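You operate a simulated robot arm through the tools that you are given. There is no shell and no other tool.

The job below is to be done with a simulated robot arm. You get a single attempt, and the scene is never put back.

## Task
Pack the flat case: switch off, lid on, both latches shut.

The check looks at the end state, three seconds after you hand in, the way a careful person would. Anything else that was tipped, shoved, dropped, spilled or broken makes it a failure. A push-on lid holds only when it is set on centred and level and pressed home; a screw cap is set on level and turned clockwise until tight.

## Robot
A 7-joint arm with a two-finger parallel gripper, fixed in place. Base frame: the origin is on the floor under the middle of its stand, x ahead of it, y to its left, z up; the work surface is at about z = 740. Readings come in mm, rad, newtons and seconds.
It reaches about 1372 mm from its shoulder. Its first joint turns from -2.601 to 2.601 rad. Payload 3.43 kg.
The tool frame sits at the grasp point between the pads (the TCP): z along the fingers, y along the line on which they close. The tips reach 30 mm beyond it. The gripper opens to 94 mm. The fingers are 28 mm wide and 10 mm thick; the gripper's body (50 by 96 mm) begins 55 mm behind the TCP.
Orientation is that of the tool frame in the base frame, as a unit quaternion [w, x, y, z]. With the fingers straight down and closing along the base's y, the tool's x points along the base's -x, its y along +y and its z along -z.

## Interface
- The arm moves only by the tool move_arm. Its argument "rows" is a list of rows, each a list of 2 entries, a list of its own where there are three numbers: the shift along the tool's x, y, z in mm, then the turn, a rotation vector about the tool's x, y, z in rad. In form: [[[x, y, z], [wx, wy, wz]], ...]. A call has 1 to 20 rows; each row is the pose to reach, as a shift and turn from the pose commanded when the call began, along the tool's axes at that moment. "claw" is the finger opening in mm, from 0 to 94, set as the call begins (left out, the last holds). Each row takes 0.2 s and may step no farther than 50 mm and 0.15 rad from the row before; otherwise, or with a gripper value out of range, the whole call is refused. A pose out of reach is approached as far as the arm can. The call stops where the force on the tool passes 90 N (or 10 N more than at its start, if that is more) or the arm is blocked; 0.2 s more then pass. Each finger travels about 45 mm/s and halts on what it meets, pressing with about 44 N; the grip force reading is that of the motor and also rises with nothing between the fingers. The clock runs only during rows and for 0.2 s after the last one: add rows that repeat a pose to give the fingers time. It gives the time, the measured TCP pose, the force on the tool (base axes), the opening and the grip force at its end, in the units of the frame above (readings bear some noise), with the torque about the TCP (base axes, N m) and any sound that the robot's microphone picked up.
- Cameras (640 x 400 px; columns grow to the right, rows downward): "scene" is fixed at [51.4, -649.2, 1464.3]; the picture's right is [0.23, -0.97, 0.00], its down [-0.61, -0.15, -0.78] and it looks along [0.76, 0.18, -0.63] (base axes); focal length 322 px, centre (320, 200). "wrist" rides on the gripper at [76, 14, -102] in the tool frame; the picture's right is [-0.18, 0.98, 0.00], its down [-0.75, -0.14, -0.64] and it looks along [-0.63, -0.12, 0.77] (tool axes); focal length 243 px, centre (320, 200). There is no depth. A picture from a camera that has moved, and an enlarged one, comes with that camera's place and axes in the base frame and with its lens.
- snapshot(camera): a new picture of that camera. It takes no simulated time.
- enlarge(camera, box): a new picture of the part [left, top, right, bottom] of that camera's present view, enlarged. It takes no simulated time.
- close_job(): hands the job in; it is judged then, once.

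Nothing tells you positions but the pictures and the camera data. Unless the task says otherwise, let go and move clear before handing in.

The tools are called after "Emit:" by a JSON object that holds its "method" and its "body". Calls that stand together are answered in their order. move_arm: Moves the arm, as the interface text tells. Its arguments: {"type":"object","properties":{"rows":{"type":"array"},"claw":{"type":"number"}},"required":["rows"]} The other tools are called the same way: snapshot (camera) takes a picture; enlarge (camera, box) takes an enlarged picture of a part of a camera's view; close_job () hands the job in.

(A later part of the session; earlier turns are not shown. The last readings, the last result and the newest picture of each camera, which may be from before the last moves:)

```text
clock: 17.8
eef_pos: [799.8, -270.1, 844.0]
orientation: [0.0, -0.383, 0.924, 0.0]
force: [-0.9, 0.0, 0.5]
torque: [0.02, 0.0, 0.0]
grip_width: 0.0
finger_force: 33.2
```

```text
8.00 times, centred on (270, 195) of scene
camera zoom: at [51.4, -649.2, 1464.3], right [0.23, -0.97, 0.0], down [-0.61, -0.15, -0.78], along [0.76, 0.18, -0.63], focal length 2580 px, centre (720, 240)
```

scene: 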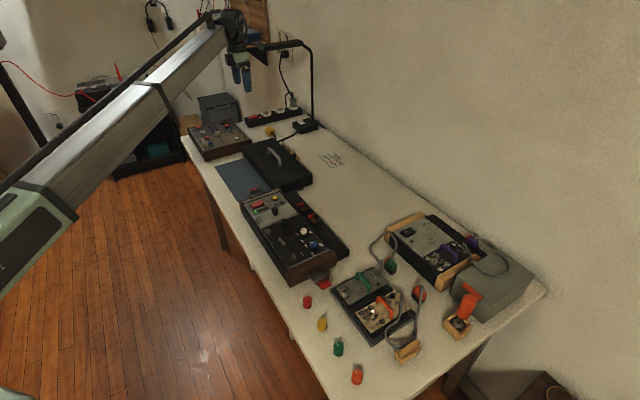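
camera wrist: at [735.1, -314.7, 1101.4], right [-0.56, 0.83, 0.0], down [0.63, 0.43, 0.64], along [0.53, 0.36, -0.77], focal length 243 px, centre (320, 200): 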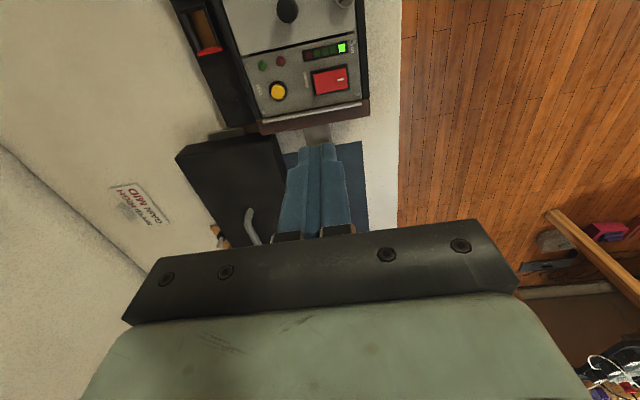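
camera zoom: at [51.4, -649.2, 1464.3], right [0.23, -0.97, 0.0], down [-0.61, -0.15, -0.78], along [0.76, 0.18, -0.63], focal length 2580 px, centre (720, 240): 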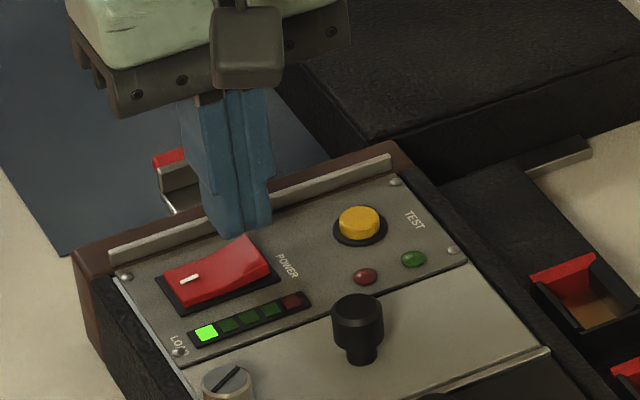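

The alignment is good, with the tip centred about 6 mm inside the raised edge. I'll press down gently in small steps.

Emit:
{"method": "move_arm", "body": {"rows": [[[0, 0, 10], [0, 0, 0]], [[0, 0, 16], [0, 0, 0]], [[0, 0, 18], [0, 0, 0]], [[0, 0, 20], [0, 0, 0]]]}}

Emit:
{"method": "enlarge", "body": {"camera": "wrist", "box": [240, 80, 400, 180]}}

```text
clock: 18.8
eef_pos: [800.5, -271.9, 827.2]
orientation: [0.001, -0.382, 0.924, -0.001]
force: [2.2, -2.3, 40.0]
torque: [0.2, 0.21, 0.02]
grip_width: 0.0
finger_force: 33.3
heard: click
```

```text
4.00 times, centred on (320, 130) of wrist
camera zoom: at [735.4, -314.8, 929.4], right [-0.57, 0.82, 0.0], down [0.63, 0.43, 0.64], along [0.53, 0.36, -0.77], focal length 970 px, centre (320, 480)
```

zoom: 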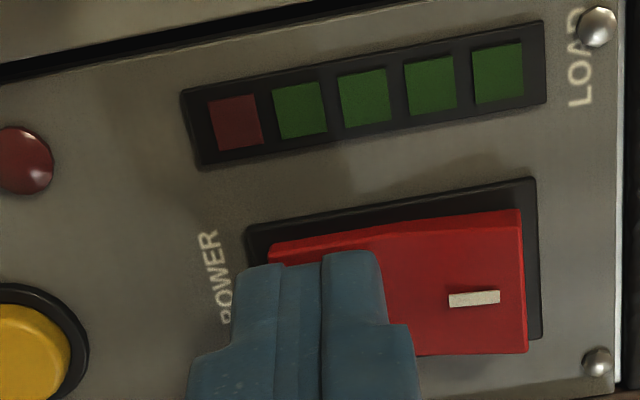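

There was a click and the green LED went out, so the switch is off. I'll rise, open the fingers, and go above the lid handle at about (1080,-217).

Emit:
{"method": "move_arm", "body": {"rows": [[[0, 0, -30], [0, 0, 0]], [[0, 0, -75], [0, 0, 0]], [[0, 0, -120], [0, 0, 0]], [[-35, -24, -140], [0, 0, 0]], [[-75, -51, -140], [0, 0, 0]], [[-115, -78, -140], [0, 0, 0]], [[-155, -105, -140], [0, 0, 0]], [[-195, -132, -130], [0, 0, 0]], [[-236.5, -159.7, -120], [0, 0, 0]]], "claw": 60}}

Emit:
{"method": "enlarge", "body": {"camera": "scene", "box": [230, 130, 310, 230]}}

Emit:
{"method": "snapshot", "body": {"camera": "wrist"}}

Emit:
{"method": "enlarge", "body": {"camera": "wrist", "box": [240, 80, 400, 180]}}

```text
refused: row 9 steps farther than a row can; nothing moved
```

```text
4.00 times, centred on (270, 180) of scene
camera zoom: at [51.4, -649.2, 1464.3], right [0.23, -0.97, 0.0], down [-0.61, -0.15, -0.78], along [0.76, 0.18, -0.63], focal length 1290 px, centre (520, 280)
```

zoom: 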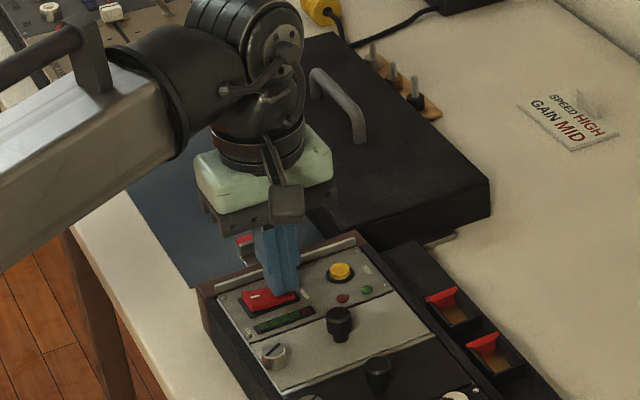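

```text
taken
camera wrist: at [735.4, -314.8, 929.4], right [-0.57, 0.82, 0.0], down [0.63, 0.43, 0.64], along [0.53, 0.36, -0.77], focal length 243 px, centre (320, 200)
```

wrist: 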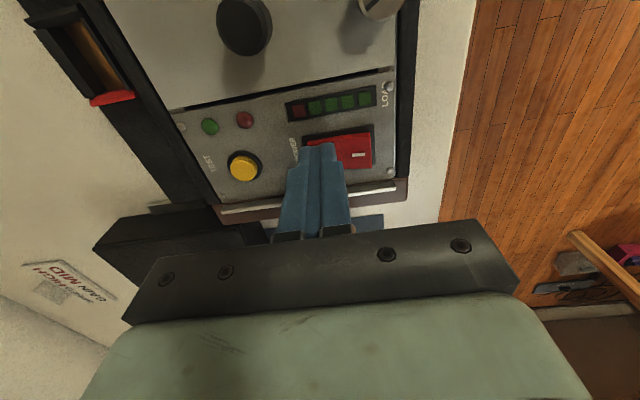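

```text
4.00 times, centred on (320, 130) of wrist
camera zoom: at [735.4, -314.8, 929.4], right [-0.57, 0.82, 0.0], down [0.63, 0.43, 0.64], along [0.53, 0.36, -0.77], focal length 970 px, centre (320, 480)
```

zoom: 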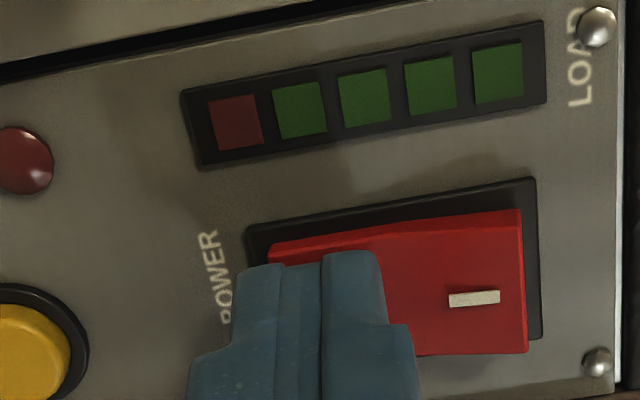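

The last row stepped just over the limit, so the call was refused and nothing moved. I'll send it again with smaller steps: lift straight up first, then over to the handle with the fingers open.

Emit:
{"method": "move_arm", "body": {"rows": [[[0, 0, -30], [0, 0, 0]], [[0, 0, -75], [0, 0, 0]], [[0, 0, -120], [0, 0, 0]]]}}

Emit:
{"method": "move_arm", "body": {"rows": [[[-34, -23, -10], [0, 0, 0]], [[-68, -46, -10], [0, 0, 0]], [[-102, -69, -10], [0, 0, 0]], [[-136, -92, -10], [0, 0, 0]], [[-170, -115, -10], [0, 0, 0]], [[-204, -138, -10], [0, 0, 0]], [[-236.5, -159.7, -10], [0, 0, 0]]], "claw": 60}}

Emit:
{"method": "snapshot", "body": {"camera": "wrist"}}

Emit:
{"method": "enlarge", "body": {"camera": "wrist", "box": [240, 80, 400, 180]}}

Emit:
{"method": "enlarge", "body": {"camera": "scene", "box": [230, 100, 330, 220]}}

```text
clock: 19.6
eef_pos: [800.5, -270.3, 945.4]
orientation: [-0.001, -0.383, 0.924, 0.0]
force: [0.0, -0.2, 0.1]
torque: [0.0, 0.0, -0.02]
grip_width: 0.3
finger_force: 33.4
```

```text
clock: 21.2
eef_pos: [1081.8, -216.2, 954.6]
orientation: [0.0, -0.382, 0.924, 0.0]
force: [-0.2, -0.1, -0.3]
torque: [-0.01, 0.0, -0.02]
grip_width: 59.9
finger_force: 0.1
```

```text
taken
camera wrist: at [1017.3, -260.3, 1056.4], right [-0.57, 0.82, 0.0], down [0.63, 0.43, 0.64], along [0.53, 0.36, -0.77], focal length 243 px, centre (320, 200)
```

wrist: 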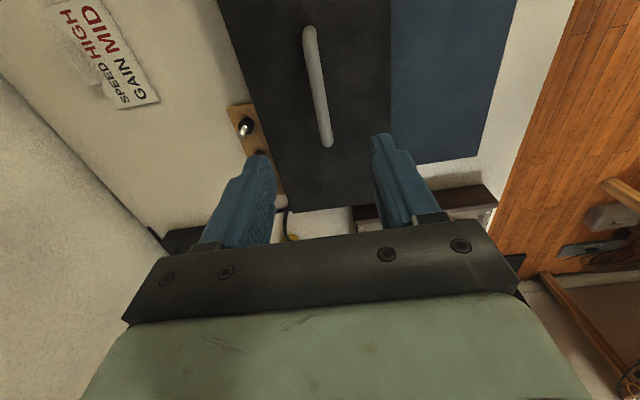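

```text
4.00 times, centred on (320, 130) of wrist
camera zoom: at [1017.3, -260.3, 1056.4], right [-0.57, 0.82, 0.0], down [0.63, 0.43, 0.64], along [0.53, 0.36, -0.77], focal length 970 px, centre (320, 480)
```

zoom: 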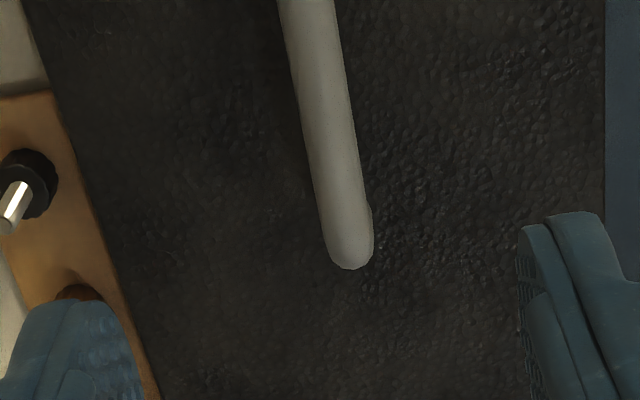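

```text
3.33 times, centred on (280, 160) of scene
camera zoom: at [51.4, -649.2, 1464.3], right [0.23, -0.97, 0.0], down [-0.61, -0.15, -0.78], along [0.76, 0.18, -0.63], focal length 1075 px, centre (453, 333)
```

zoom: 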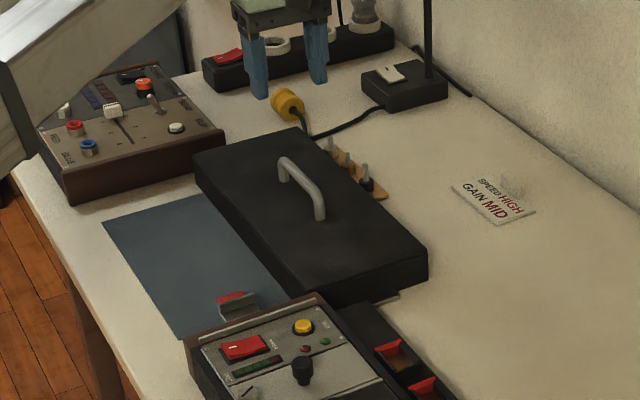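

The handle sits between the open fingers with a lateral error under 1 mm. I'll descend to just above grasp height and check the clearance.

Emit:
{"method": "move_arm", "body": {"rows": [[[0, 0, 40], [0, 0, 0]], [[0, 0, 80], [0, 0, 0]], [[0, 0, 110], [0, 0, 0]], [[0, 0, 124], [0, 0, 0]]]}}

Emit:
{"method": "snapshot", "body": {"camera": "wrist"}}

Emit:
{"method": "enlarge", "body": {"camera": "scene", "box": [240, 120, 320, 170]}}

```text
clock: 22.2
eef_pos: [1081.1, -216.3, 830.8]
orientation: [0.0, -0.383, 0.924, -0.001]
force: [-0.2, -0.8, 0.7]
torque: [0.01, 0.03, -0.02]
grip_width: 59.9
finger_force: 0.0
```

```text
taken
camera wrist: at [1016.2, -260.4, 932.6], right [-0.57, 0.82, 0.0], down [0.63, 0.43, 0.64], along [0.53, 0.36, -0.77], focal length 243 px, centre (320, 200)
```

wrist: 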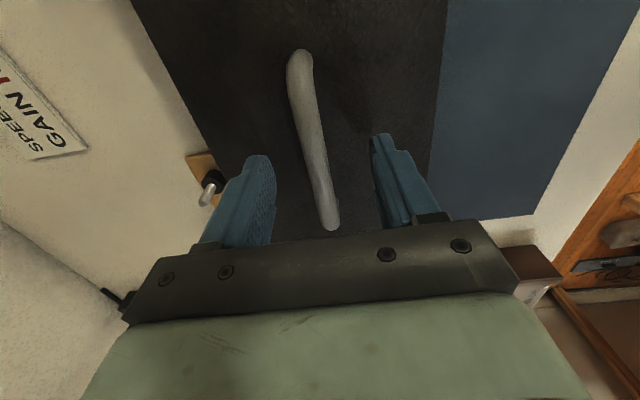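

```text
8.00 times, centred on (280, 145) of scene
camera zoom: at [51.4, -649.2, 1464.3], right [0.23, -0.97, 0.0], down [-0.61, -0.15, -0.78], along [0.76, 0.18, -0.63], focal length 2580 px, centre (640, 640)
```

zoom: 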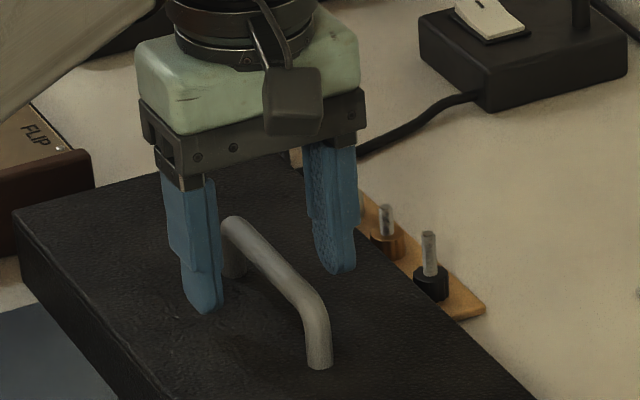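

The tips straddle the handle, with the bar about 14 mm above tip level. I'll lower 9 mm more and close on the bar.

Emit:
{"method": "move_arm", "body": {"rows": [[[0, 0, 5], [0, 0, 0]], [[0, 0, 9], [0, 0, 0]], [[0, 0, 9], [0, 0, 0]]]}}

Emit:
{"method": "move_arm", "body": {"rows": [[[0, 0, 0], [0, 0, 0]], [[0, 0, 0], [0, 0, 0]], [[0, 0, 0], [0, 0, 0]], [[0, 0, 0], [0, 0, 0]], [[0, 0, 0], [0, 0, 0]]], "claw": 0}}

Emit:
{"method": "snapshot", "body": {"camera": "wrist"}}

Emit:
{"method": "enlarge", "body": {"camera": "scene", "box": [220, 110, 348, 190]}}

```text
clock: 23.0
eef_pos: [1081.6, -216.8, 819.6]
orientation: [0.0, -0.383, 0.924, 0.0]
force: [0.5, -0.3, -1.3]
torque: [-0.02, 0.01, -0.02]
grip_width: 60.0
finger_force: 0.0
```

```text
clock: 24.2
eef_pos: [1081.5, -216.6, 820.4]
orientation: [0.001, -0.383, 0.924, 0.0]
force: [2.6, -0.6, 0.3]
torque: [0.03, -0.02, 0.03]
grip_width: 17.3
finger_force: 43.8
```

```text
taken
camera wrist: at [1016.4, -260.8, 923.3], right [-0.57, 0.82, 0.0], down [0.63, 0.43, 0.64], along [0.53, 0.36, -0.77], focal length 243 px, centre (320, 200)
```

wrist: 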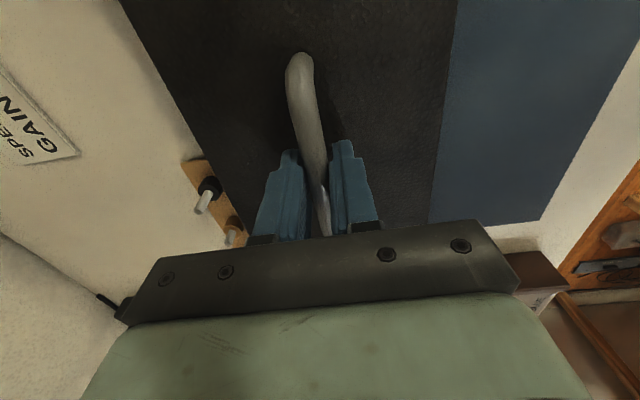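

```text
5.00 times, centred on (284, 150) of scene
camera zoom: at [51.4, -649.2, 1464.3], right [0.23, -0.97, 0.0], down [-0.61, -0.15, -0.78], along [0.76, 0.18, -0.63], focal length 1612 px, centre (500, 450)
```

zoom: 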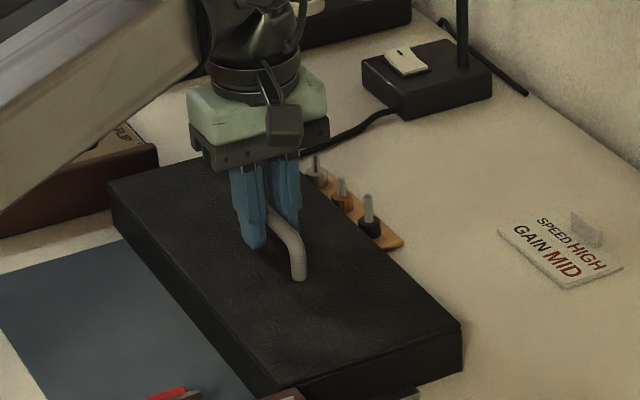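

The handle is gripped at a width of 17.3 mm and 44 N. I'll lift slightly, then check the weight, the levelness and the cable.

Emit:
{"method": "move_arm", "body": {"rows": [[[0, 0, -3], [0, 0, 0]], [[0, 0, -6], [0, 0, 0]], [[0, 0, -10], [0, 0, 0]], [[0, 0, -15], [0, 0, 0]], [[0, 0, -15], [0, 0, 0]]]}}

Emit:
{"method": "snapshot", "body": {"camera": "wrist"}}

Emit:
{"method": "enlarge", "body": {"camera": "scene", "box": [220, 110, 348, 210]}}

```text
clock: 25.4
eef_pos: [1080.8, -217.2, 835.7]
orientation: [0.0, -0.382, 0.924, -0.001]
force: [0.4, 0.9, -4.0]
torque: [-0.02, -0.01, -0.01]
grip_width: 17.1
finger_force: 43.8
```

```text
taken
camera wrist: at [1016.2, -260.6, 938.4], right [-0.57, 0.82, 0.0], down [0.63, 0.43, 0.64], along [0.53, 0.36, -0.77], focal length 243 px, centre (320, 200)
```

wrist: 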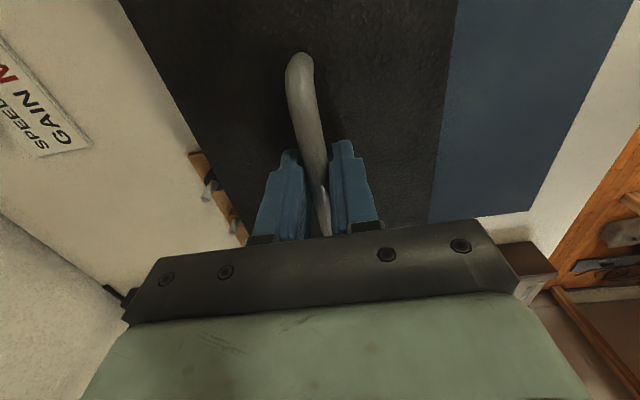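

```text
4.00 times, centred on (284, 160) of scene
camera zoom: at [51.4, -649.2, 1464.3], right [0.23, -0.97, 0.0], down [-0.61, -0.15, -0.78], along [0.76, 0.18, -0.63], focal length 1290 px, centre (464, 360)
```

zoom: 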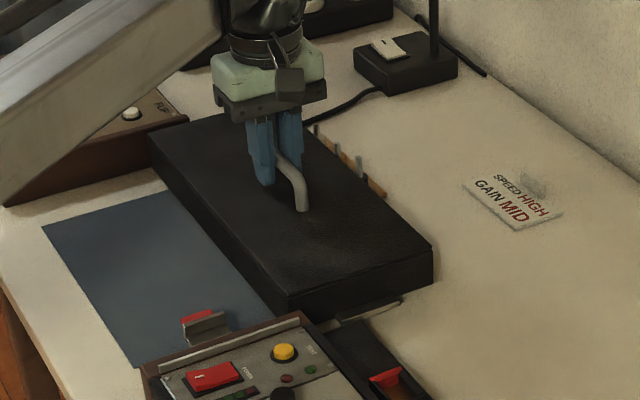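

The lid is up, light at about 4 N, and balanced. I'll continue upward and check on the cable and plug.

Emit:
{"method": "move_arm", "body": {"rows": [[[0, 0, -15], [0, 0, 0]], [[0, 0, -30], [0, 0, 0]], [[0, 0, -45], [0, 0, 0]], [[0, 0, -45], [0, 0, 0]]]}}

Emit:
{"method": "enlarge", "body": {"camera": "scene", "box": [210, 90, 338, 190]}}

Emit:
{"method": "snapshot", "body": {"camera": "wrist"}}

```text
clock: 26.4
eef_pos: [1081.9, -218.1, 881.8]
orientation: [0.0, -0.383, 0.924, 0.0]
force: [0.2, -0.9, -4.1]
torque: [0.03, -0.02, -0.01]
grip_width: 17.1
finger_force: 43.6
```

```text
4.00 times, centred on (274, 140) of scene
camera zoom: at [51.4, -649.2, 1464.3], right [0.23, -0.97, 0.0], down [-0.61, -0.15, -0.78], along [0.76, 0.18, -0.63], focal length 1290 px, centre (504, 440)
```

zoom: 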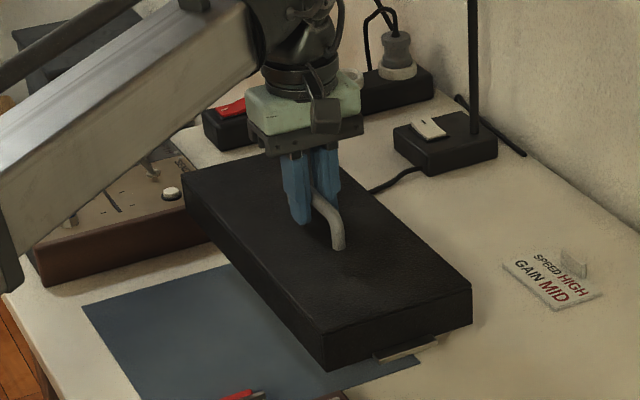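

```text
taken
camera wrist: at [1016.3, -260.8, 983.8], right [-0.57, 0.82, 0.0], down [0.63, 0.43, 0.64], along [0.53, 0.36, -0.77], focal length 243 px, centre (320, 200)
```

wrist: 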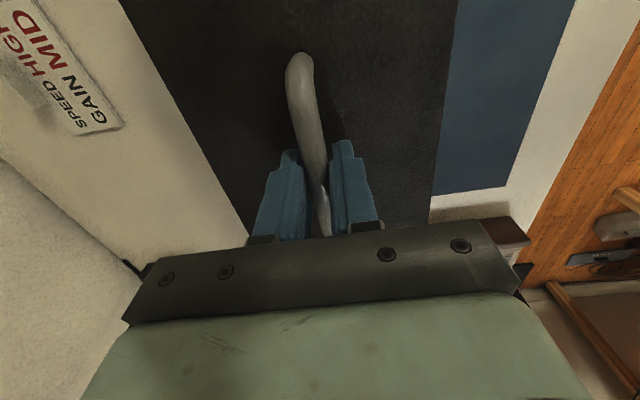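

The lid lifted cleanly and nothing was dragged. I'll raise it well clear and carry it over the case slowly.

Emit:
{"method": "move_arm", "body": {"rows": [[[0, 0, -25], [0, 0, 0]], [[0, 0, -55], [0, 0, 0]], [[0, 0, -85], [0, 0, 0]], [[0, 0, -110], [0, 0, 0]], [[20, 8, -120], [0, 0, 0]], [[48, 19, -120], [0, 0, 0]], [[76, 30, -120], [0, 0, 0]], [[104, 41, -120], [0, 0, 0]], [[132, 52, -120], [0, 0, 0]], [[160, 63, -120], [0, 0, 0]], [[188, 74, -120], [0, 0, 0]], [[216, 85, -120], [0, 0, 0]], [[244, 96, -120], [0, 0, 0]], [[272, 107, -120], [0, 0, 0]], [[300, 118, -120], [0, 0, 0]], [[328, 129, -120], [0, 0, 0]], [[350, 138, -120], [0, 0, 0]], [[365, 143, -120], [0, 0, 0]], [[365, 143, -120], [0, 0, 0]]]}}

Emit:
{"method": "snapshot", "body": {"camera": "wrist"}}

Emit:
{"method": "snapshot", "body": {"camera": "scene"}}

Emit:
{"method": "enlarge", "body": {"camera": "scene", "box": [200, 90, 360, 290]}}

```text
clock: 30.4
eef_pos: [721.2, -374.2, 1000.5]
orientation: [0.0, -0.383, 0.924, 0.0]
force: [0.3, 0.4, -4.9]
torque: [0.0, -0.01, 0.0]
grip_width: 16.9
finger_force: 44.1
```

```text
taken
camera wrist: at [656.3, -417.5, 1103.5], right [-0.57, 0.82, 0.0], down [0.63, 0.43, 0.64], along [0.53, 0.36, -0.77], focal length 243 px, centre (320, 200)
```

wrist: 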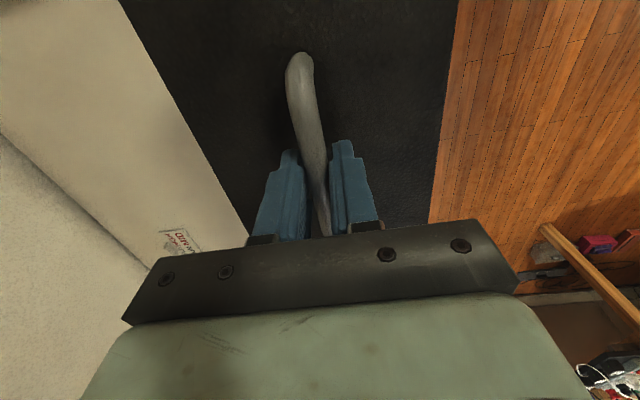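

```text
taken
```

scene: 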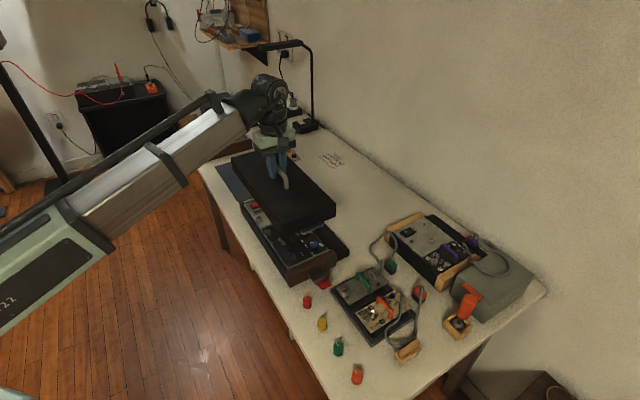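

```text
2.00 times, centred on (280, 190) of scene
camera zoom: at [51.4, -649.2, 1464.3], right [0.23, -0.97, 0.0], down [-0.61, -0.15, -0.78], along [0.76, 0.18, -0.63], focal length 645 px, centre (400, 220)
```

zoom: 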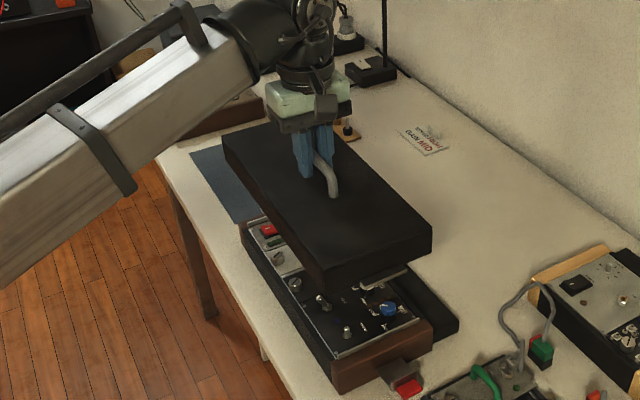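

The lid is above the case and level. I'll lower it until its rim hovers about 40 mm above the case top, then check the alignment.

Emit:
{"method": "move_arm", "body": {"rows": [[[0, 0, 25], [0, 0, 0]], [[0, 0, 50], [0, 0, 0]], [[0, 0, 75], [0, 0, 0]], [[0, 0, 90], [0, 0, 0]], [[0, 0, 90], [0, 0, 0]]]}}

Emit:
{"method": "enlarge", "body": {"camera": "scene", "box": [220, 160, 380, 320]}}

Emit:
{"method": "enlarge", "body": {"camera": "scene", "box": [270, 210, 366, 270]}}

Emit:
{"method": "enlarge", "body": {"camera": "scene", "box": [220, 160, 316, 220]}}

Emit:
{"method": "snapshot", "body": {"camera": "wrist"}}

```text
clock: 31.6
eef_pos: [721.6, -373.2, 910.4]
orientation: [-0.001, -0.383, 0.924, 0.001]
force: [-0.2, -0.1, -4.1]
torque: [0.01, 0.0, -0.01]
grip_width: 17.1
finger_force: 44.8
```

```text
2.50 times, centred on (300, 240) of scene
camera zoom: at [51.4, -649.2, 1464.3], right [0.23, -0.97, 0.0], down [-0.61, -0.15, -0.78], along [0.76, 0.18, -0.63], focal length 806 px, centre (370, 100)
```

zoom: 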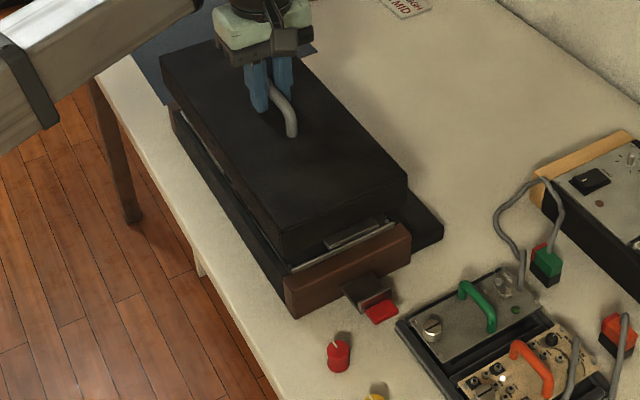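

```text
6.67 times, centred on (318, 240) of scene
camera zoom: at [51.4, -649.2, 1464.3], right [0.23, -0.97, 0.0], down [-0.61, -0.15, -0.78], along [0.76, 0.18, -0.63], focal length 2150 px, centre (333, -67)
```

zoom: 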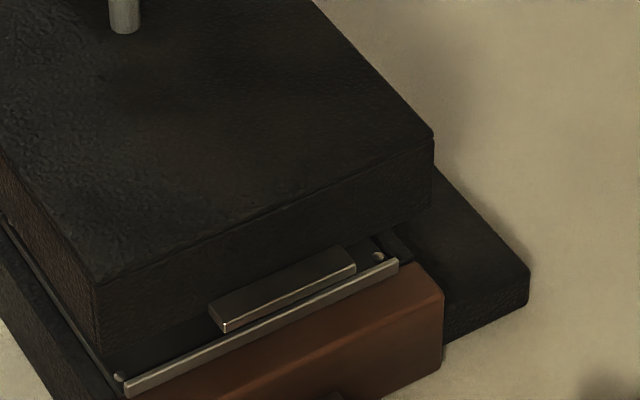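

```text
6.67 times, centred on (268, 190) of scene
camera zoom: at [51.4, -649.2, 1464.3], right [0.23, -0.97, 0.0], down [-0.61, -0.15, -0.78], along [0.76, 0.18, -0.63], focal length 2150 px, centre (667, 267)
```

zoom: 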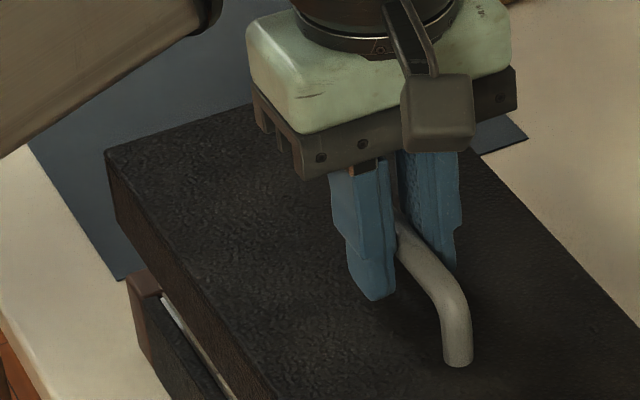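

```text
taken
camera wrist: at [656.7, -417.2, 1013.3], right [-0.57, 0.82, 0.0], down [0.63, 0.43, 0.64], along [0.53, 0.36, -0.77], focal length 243 px, centre (320, 200)
```

wrist: 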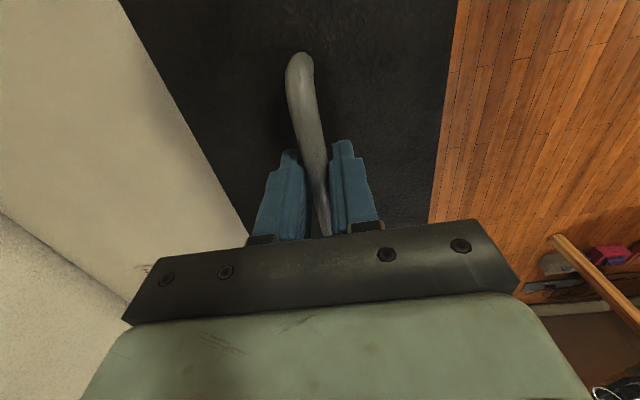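

The lid corners check out to within about 2 mm of where they should be over the case. I'll lower slowly towards the seat at about TCP z=868 and watch the force.

Emit:
{"method": "move_arm", "body": {"rows": [[[0, 0, 8], [0, 0, 0]], [[0, 0, 16], [0, 0, 0]], [[0, 0, 24], [0, 0, 0]], [[0, 0, 30], [0, 0, 0]], [[0, 0, 34], [0, 0, 0]], [[0, 0, 34], [0, 0, 0]]]}}

Emit:
{"method": "enlarge", "body": {"camera": "scene", "box": [270, 220, 366, 280]}}

Emit:
{"method": "enlarge", "body": {"camera": "scene", "box": [220, 170, 316, 230]}}

```text
clock: 33.0
eef_pos: [721.5, -373.3, 877.0]
orientation: [0.0, -0.383, 0.924, 0.0]
force: [-0.1, -0.2, -4.4]
torque: [-0.02, 0.0, 0.03]
grip_width: 17.2
finger_force: 44.1
```

```text
6.67 times, centred on (318, 250) of scene
camera zoom: at [51.4, -649.2, 1464.3], right [0.23, -0.97, 0.0], down [-0.61, -0.15, -0.78], along [0.76, 0.18, -0.63], focal length 2150 px, centre (333, -133)
```

zoom: 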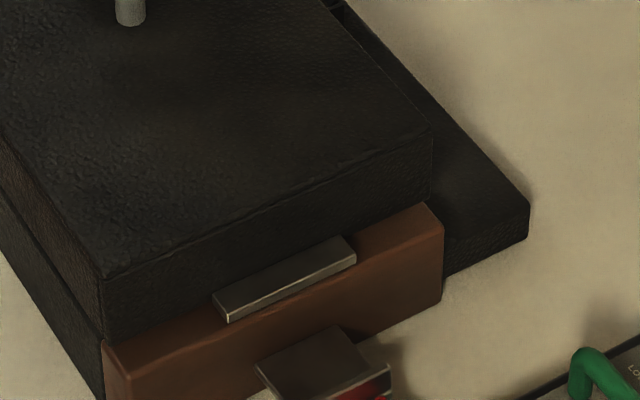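

```text
6.67 times, centred on (268, 200) of scene
camera zoom: at [51.4, -649.2, 1464.3], right [0.23, -0.97, 0.0], down [-0.61, -0.15, -0.78], along [0.76, 0.18, -0.63], focal length 2150 px, centre (667, 200)
```

zoom: 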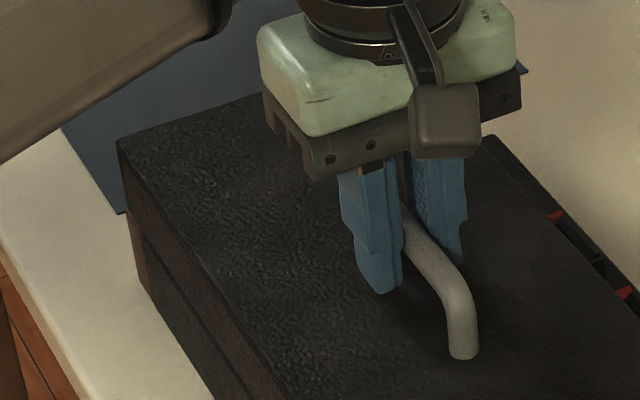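

The rim is hovering a few mm above the case and still free. I'll continue in small steps until it makes contact.

Emit:
{"method": "move_arm", "body": {"rows": [[[0, 0, 2], [0, 0, 0]], [[0, 0, 4], [0, 0, 0]], [[0, 0, 6], [0, 0, 0]], [[0, 0, 7], [0, 0, 0]], [[0, 0, 7], [0, 0, 0]]]}}

Emit:
{"method": "enlarge", "body": {"camera": "scene", "box": [270, 220, 366, 280]}}

```text
clock: 34.2
eef_pos: [721.3, -373.7, 871.8]
orientation: [0.0, -0.383, 0.924, 0.001]
force: [-0.3, 0.1, 0.4]
torque: [-0.03, -0.01, 0.01]
grip_width: 17.1
finger_force: 44.1
```

```text
6.67 times, centred on (318, 250) of scene
camera zoom: at [51.4, -649.2, 1464.3], right [0.23, -0.97, 0.0], down [-0.61, -0.15, -0.78], along [0.76, 0.18, -0.63], focal length 2150 px, centre (333, -133)
```

zoom: 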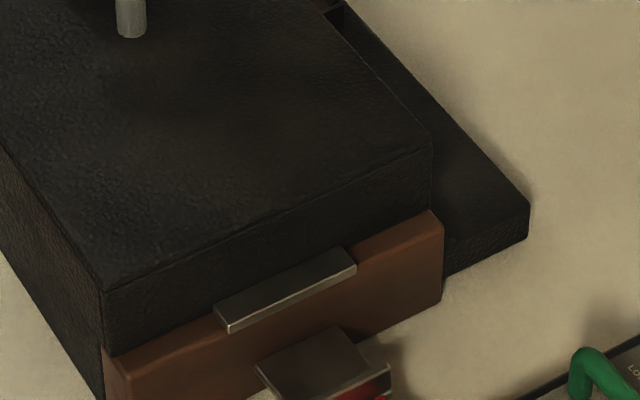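

Contact: the case now carries the lid's weight. I'll press a little further and watch both the force and the travel.

Emit:
{"method": "move_arm", "body": {"rows": [[[0, 0, 1], [0, 0, 0]], [[0, 0, 2], [0, 0, 0]], [[0, 0, 3], [0, 0, 0]], [[0, 0, 3], [0, 0, 0]]]}}

Emit:
{"method": "enlarge", "body": {"camera": "scene", "box": [270, 220, 366, 280]}}

Emit:
{"method": "enlarge", "body": {"camera": "scene", "box": [220, 170, 316, 230]}}

```text
clock: 35.2
eef_pos: [720.8, -373.9, 868.7]
orientation: [0.001, -0.383, 0.924, -0.001]
force: [3.2, -0.5, 35.5]
torque: [0.06, -0.04, -0.01]
grip_width: 17.3
finger_force: 44.3
```

```text
6.67 times, centred on (318, 250) of scene
camera zoom: at [51.4, -649.2, 1464.3], right [0.23, -0.97, 0.0], down [-0.61, -0.15, -0.78], along [0.76, 0.18, -0.63], focal length 2150 px, centre (333, -133)
```

zoom: 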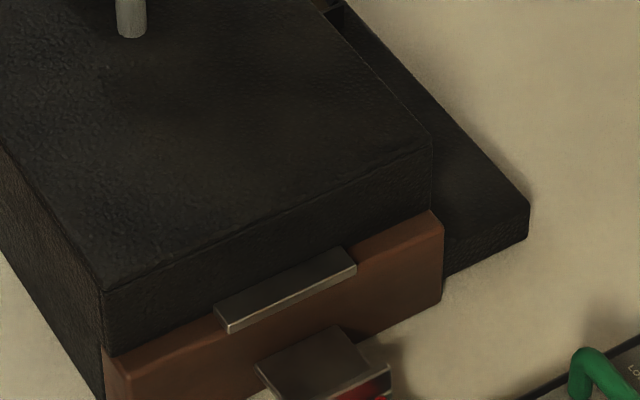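

```text
6.67 times, centred on (268, 200) of scene
camera zoom: at [51.4, -649.2, 1464.3], right [0.23, -0.97, 0.0], down [-0.61, -0.15, -0.78], along [0.76, 0.18, -0.63], focal length 2150 px, centre (667, 200)
```

zoom: 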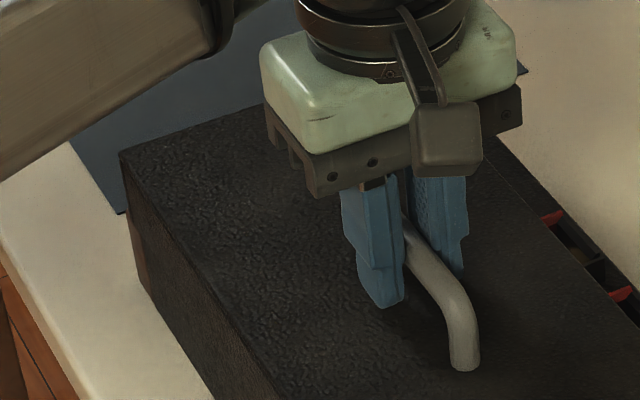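

The lid is seated, with 35 N of resistance and no more travel. I'll relieve the press, open the fingers, rise and inspect.

Emit:
{"method": "move_arm", "body": {"rows": [[[0, 0, -1.5], [0, 0, 0]], [[0, 0, -3], [0, 0, 0]], [[0, 0, -3], [0, 0, 0]]]}}

Emit:
{"method": "move_arm", "body": {"rows": [[[0, 0, 0], [0, 0, 0]], [[0, 0, 0], [0, 0, 0]], [[0, 0, 0], [0, 0, 0]], [[0, 0, -10], [0, 0, 0]], [[0, 0, -40], [0, 0, 0]], [[0, 0, -80], [0, 0, 0]], [[0, 0, -120], [0, 0, 0]], [[0, 0, -160], [0, 0, 0]]], "claw": 60}}

Emit:
{"method": "enlarge", "body": {"camera": "scene", "box": [270, 220, 366, 280]}}

Emit:
{"method": "enlarge", "body": {"camera": "scene", "box": [220, 170, 316, 230]}}

Emit:
{"method": "snapshot", "body": {"camera": "scene"}}

Emit:
{"method": "snapshot", "body": {"camera": "wrist"}}

```text
clock: 36.0
eef_pos: [721.3, -373.2, 868.2]
orientation: [-0.001, -0.383, 0.924, 0.001]
force: [0.2, 0.2, -3.9]
torque: [0.01, -0.01, -0.02]
grip_width: 17.4
finger_force: 44.1
```

```text
clock: 37.8
eef_pos: [721.0, -375.0, 1028.3]
orientation: [0.0, -0.383, 0.924, 0.0]
force: [-0.1, -0.1, -0.6]
torque: [0.01, 0.01, 0.01]
grip_width: 60.3
finger_force: 0.0
```

```text
6.67 times, centred on (318, 250) of scene
camera zoom: at [51.4, -649.2, 1464.3], right [0.23, -0.97, 0.0], down [-0.61, -0.15, -0.78], along [0.76, 0.18, -0.63], focal length 2150 px, centre (333, -133)
```

zoom: 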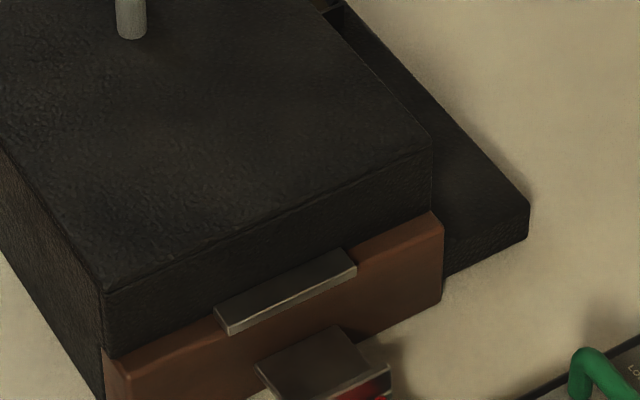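

```text
6.67 times, centred on (268, 200) of scene
camera zoom: at [51.4, -649.2, 1464.3], right [0.23, -0.97, 0.0], down [-0.61, -0.15, -0.78], along [0.76, 0.18, -0.63], focal length 2150 px, centre (667, 200)
```

zoom: 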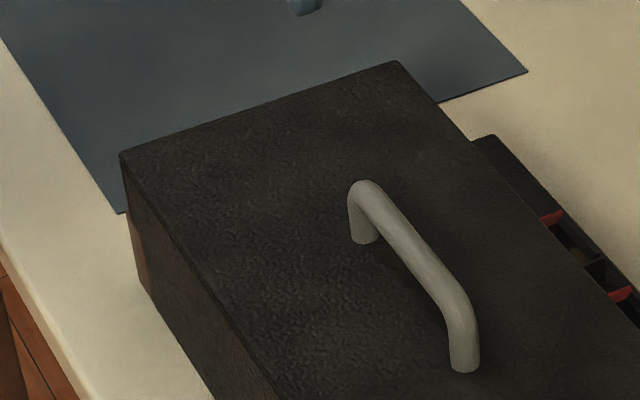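

```text
taken
```

scene: 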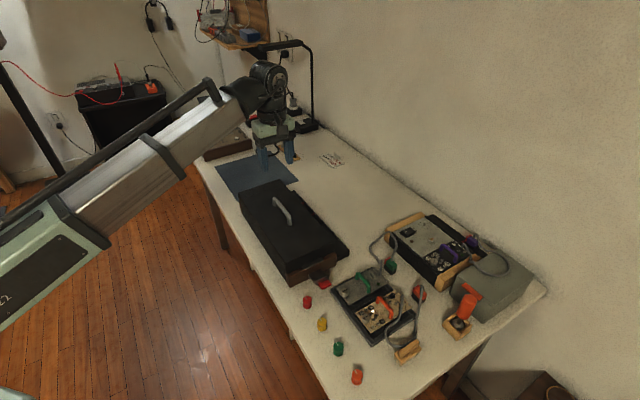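

```text
taken
camera wrist: at [656.1, -418.3, 1132.4], right [-0.57, 0.82, 0.0], down [0.63, 0.43, 0.64], along [0.53, 0.36, -0.77], focal length 243 px, centre (320, 200)
```

wrist: 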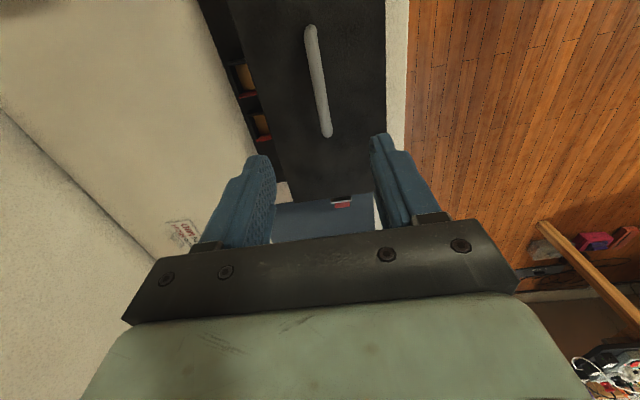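

The lid is on and looks flush. I'll inspect its seating at the near end and study the near latch closely.

Emit:
{"method": "move_arm", "body": {"rows": [[[45, 0, -4], [0, 0, 0]], [[90, 0, -8], [0, 0, 0]], [[135, 0, -12], [0, 0, 0]], [[180, 0, -16], [0, 0, 0]], [[224, 0, -20], [0, 0, 0]]]}}

Emit:
{"method": "enlarge", "body": {"camera": "wrist", "box": [240, 50, 400, 150]}}

Emit:
{"method": "enlarge", "body": {"camera": "wrist", "box": [260, 20, 388, 100]}}

Emit:
{"method": "enlarge", "body": {"camera": "scene", "box": [292, 245, 356, 300]}}

Emit:
{"method": "snapshot", "body": {"camera": "wrist"}}

```text
clock: 39.0
eef_pos: [564.2, -531.5, 1050.2]
orientation: [-0.001, -0.383, 0.924, 0.0]
force: [-0.1, -0.3, -0.3]
torque: [0.01, 0.01, -0.02]
grip_width: 60.0
finger_force: 0.0
```

```text
4.00 times, centred on (320, 100) of wrist
camera zoom: at [499.0, -575.5, 1152.6], right [-0.57, 0.82, 0.0], down [0.63, 0.43, 0.64], along [0.53, 0.36, -0.77], focal length 970 px, centre (320, 600)
```

zoom: 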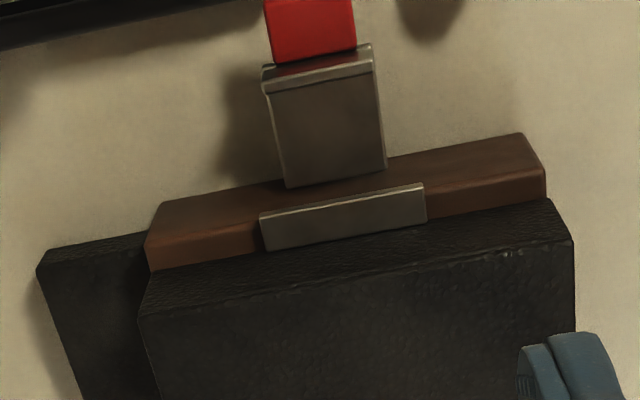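

```text
5.00 times, centred on (324, 60) of wrist
camera zoom: at [499.0, -575.5, 1152.6], right [-0.57, 0.82, 0.0], down [0.63, 0.43, 0.64], along [0.53, 0.36, -0.77], focal length 1213 px, centre (300, 900)
```

zoom: 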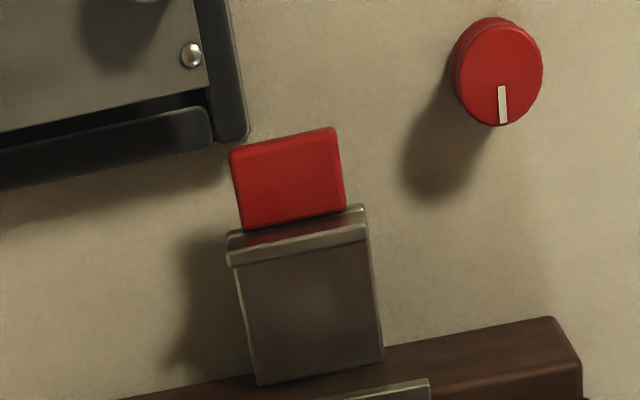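

```text
7.27 times, centred on (324, 272) of scene
camera zoom: at [51.4, -649.2, 1464.3], right [0.23, -0.97, 0.0], down [-0.61, -0.15, -0.78], along [0.76, 0.18, -0.63], focal length 2345 px, centre (291, -327)
```

zoom: 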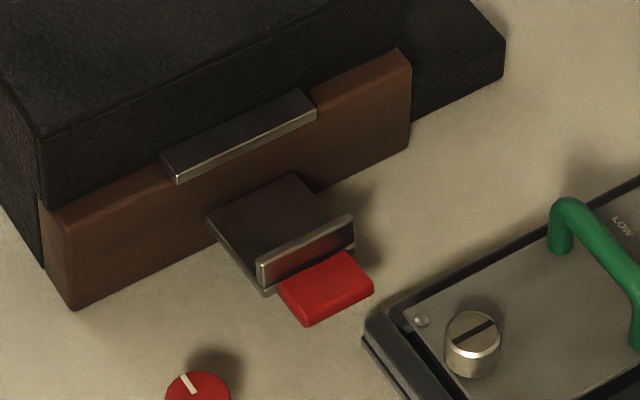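

```text
taken
camera wrist: at [499.0, -575.5, 1152.6], right [-0.57, 0.82, 0.0], down [0.63, 0.43, 0.64], along [0.53, 0.36, -0.77], focal length 243 px, centre (320, 200)
```

wrist: 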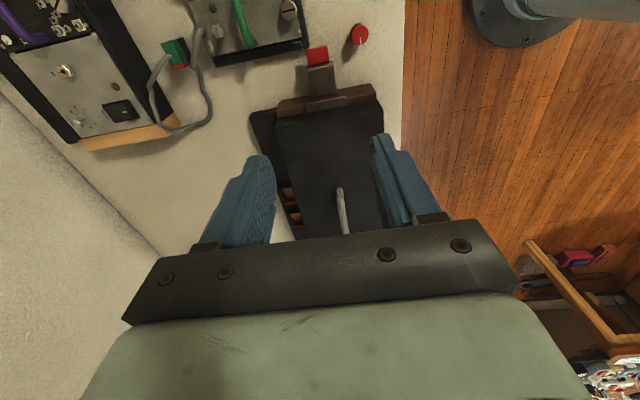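

The lid sits flush with the tongue over the brown end. The near latch flap is roughly horizontal at z≈767, with about 20 mm of free space under the red tab. My plan is to come from outside with closed, slanted fingers, ride the tab up, then push it in. First I'll yaw 90° at a safe height.

Emit:
{"method": "move_arm", "body": {"rows": [[[6, 1, 5], [0, 0, -0.143]], [[12, 2, 10], [0, 0, -0.286]], [[18, 3, 15], [0, 0, -0.429]], [[24, 4, 20], [0, 0, -0.572]], [[30, 5, 25], [0, 0, -0.715]], [[36, 6, 30], [0, 0, -0.858]], [[42, 7, 35], [0, 0, -1.001]], [[48, 8, 40], [0, 0, -1.144]], [[54, 9, 45], [0, 0, -1.287]], [[60, 9, 50], [0, 0, -1.43]], [[63, 9, 50], [0, 0, -1.5708]]], "claw": 0}}

Emit:
{"method": "snapshot", "body": {"camera": "wrist"}}

Emit:
{"method": "snapshot", "body": {"camera": "scene"}}

```text
clock: 41.4
eef_pos: [528.9, -555.3, 1001.8]
orientation: [0.0, 0.88, -0.476, 0.0]
force: [-0.1, -1.3, -0.1]
torque: [0.0, -0.03, -0.01]
grip_width: 0.0
finger_force: 32.7
out of reach, approached as far as the arm can: row 10, 11
```

```text
taken
camera wrist: at [557.2, -627.9, 1104.5], right [-0.92, -0.38, 0.0], down [-0.29, 0.71, 0.64], along [-0.25, 0.59, -0.77], focal length 243 px, centre (320, 200)
```

wrist: 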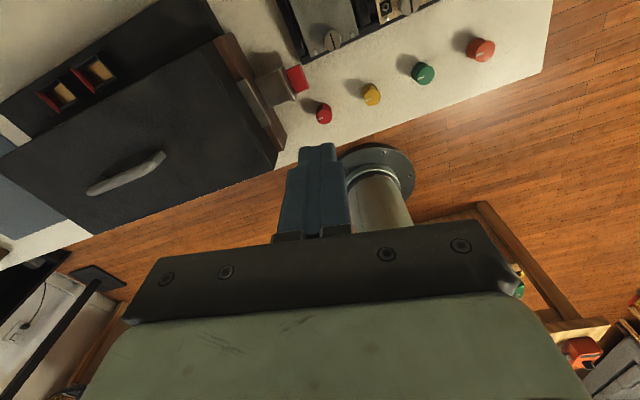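

```text
taken
```

scene: 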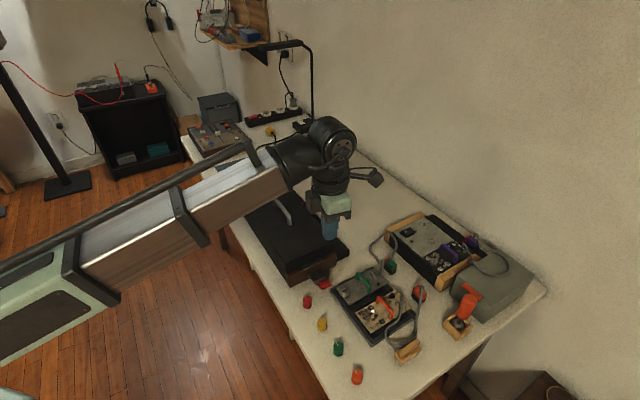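

The yaw hit a joint limit in that direction, so I'll rotate the other way to yaw -45°. The fingers will then close along the case axis with the camera on the free side.

Emit:
{"method": "move_arm", "body": {"rows": [[[0, 0, 0], [0, 0, 0.147]], [[0, 0, 0], [0, 0, 0.294]], [[0, 0, 0], [0, 0, 0.441]], [[0, 0, 0], [0, 0, 0.588]], [[0, 0, 0], [0, 0, 0.735]], [[0, 0, 0], [0, 0, 0.882]], [[0, 0, 0], [0, 0, 1.029]], [[0, 0, 0], [0, 0, 1.176]], [[0, 0, 0], [0, 0, 1.323]], [[0, 0, 0], [0, 0, 1.47]], [[0, 0, 0], [0, 0, 1.617]], [[0, 0, 0], [0, 0, 1.764]], [[0, 0, 0], [0, 0, 1.911]], [[0, 0, 0], [0, 0, 2.058]], [[0, 0, 0], [0, 0, 2.205]], [[0, 0, 0], [0, 0, 2.352]], [[0, 0, 0], [0, 0, 2.499]], [[0, 0, 0], [0, 0, 2.646]], [[0, 0, 0], [0, 0, 2.793]], [[0, 0, 0], [0, 0, 2.935]]]}}

Emit:
{"method": "snapshot", "body": {"camera": "wrist"}}

Emit:
{"method": "snapshot", "body": {"camera": "scene"}}

```text
clock: 45.6
eef_pos: [527.8, -556.4, 1001.9]
orientation: [0.0, 0.384, 0.923, 0.0]
force: [-0.8, 0.4, 0.1]
torque: [0.03, -0.01, 0.0]
grip_width: 0.0
finger_force: 32.9
```

```text
taken
camera wrist: at [483.6, -492.4, 1104.7], right [0.83, 0.56, 0.0], down [0.43, -0.63, 0.64], along [0.36, -0.53, -0.77], focal length 243 px, centre (320, 200)
```

wrist: 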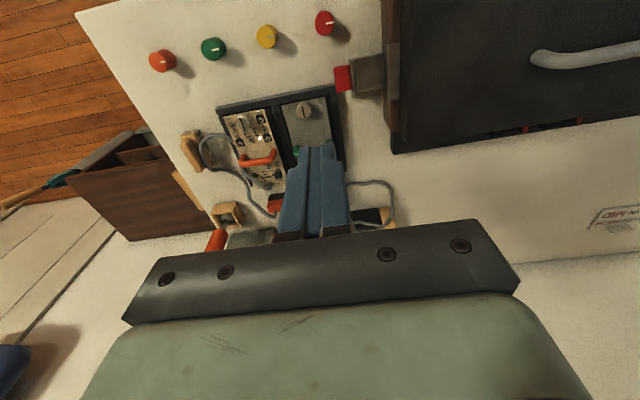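

```text
taken
```

scene: 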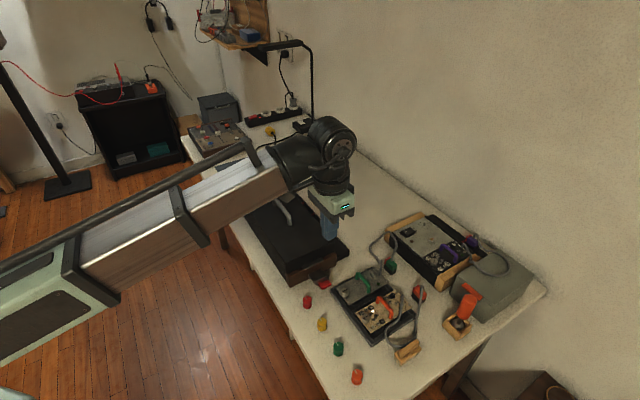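

Now the view is from the free west side looking east, with the near latch near the top of the picture. I'll zoom in on it.

Emit:
{"method": "enlarge", "body": {"camera": "wrist", "box": [310, 45, 422, 115]}}

Emit:
{"method": "enlarge", "body": {"camera": "wrist", "box": [200, 0, 440, 150]}}

```text
5.71 times, centred on (366, 80) of wrist
camera zoom: at [483.6, -492.4, 1104.7], right [0.83, 0.56, 0.0], down [0.43, -0.63, 0.64], along [0.36, -0.53, -0.77], focal length 1386 px, centre (57, 886)
```

zoom: 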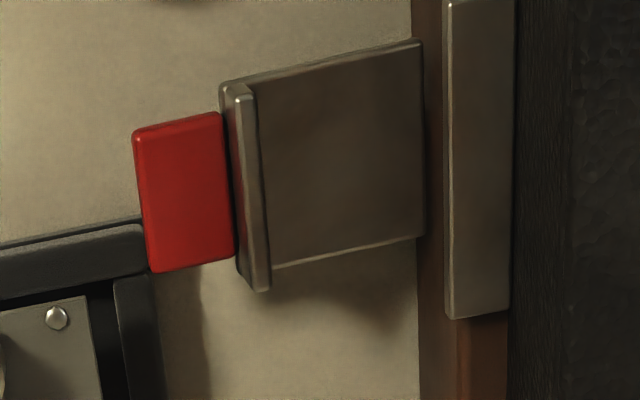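

```text
2.67 times, centred on (320, 75) of wrist
camera zoom: at [483.6, -492.4, 1104.7], right [0.83, 0.56, 0.0], down [0.43, -0.63, 0.64], along [0.36, -0.53, -0.77], focal length 647 px, centre (320, 533)
```

zoom: 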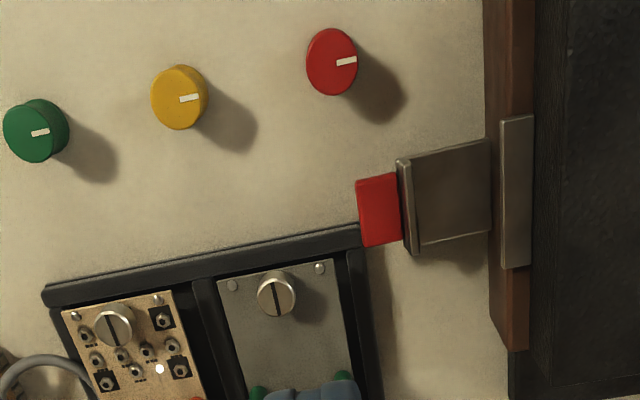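

The view shows the free corridor west of the module box (its edge is at lateral ≈783) for reaching under the tab's west two-thirds. I'll tilt the tool by 35° and come down outside the near latch.

Emit:
{"method": "move_arm", "body": {"rows": [[[0, -4.5, 20], [-0.122, 0, 0]], [[0, -9, 40], [-0.244, 0, 0]], [[0.5, -13.5, 60], [-0.366, 0, 0]], [[0.7, -18, 80], [-0.488, 0, 0]], [[0.7, -22.3, 100], [-0.61, 0, 0]], [[0.7, -22.3, 100], [-0.61, 0, 0]]]}}

Emit:
{"method": "snapshot", "body": {"camera": "wrist"}}

Emit:
{"method": "snapshot", "body": {"camera": "scene"}}

```text
clock: 47.0
eef_pos: [511.0, -572.7, 902.1]
orientation: [0.115, 0.364, 0.881, 0.278]
force: [-0.2, 0.3, -0.6]
torque: [0.0, 0.0, -0.01]
grip_width: 0.0
finger_force: 33.0
```

```text
taken
camera wrist: at [423.8, -551.3, 994.6], right [0.7, 0.44, 0.56], down [0.19, -0.88, 0.45], along [0.69, -0.2, -0.7], focal length 243 px, centre (320, 200)
```

wrist: 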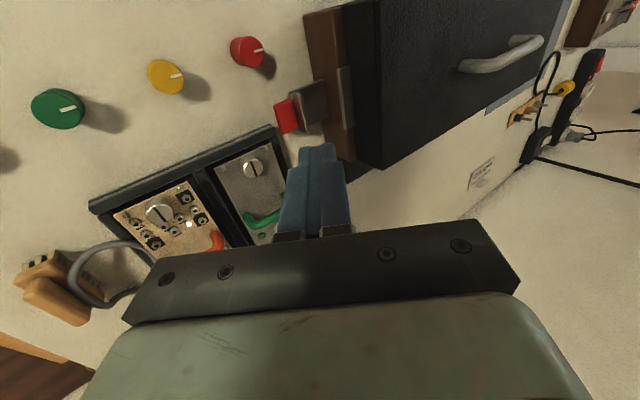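

```text
taken
```

scene: 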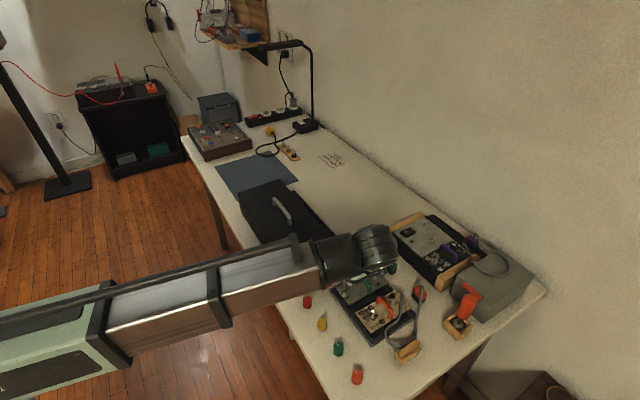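

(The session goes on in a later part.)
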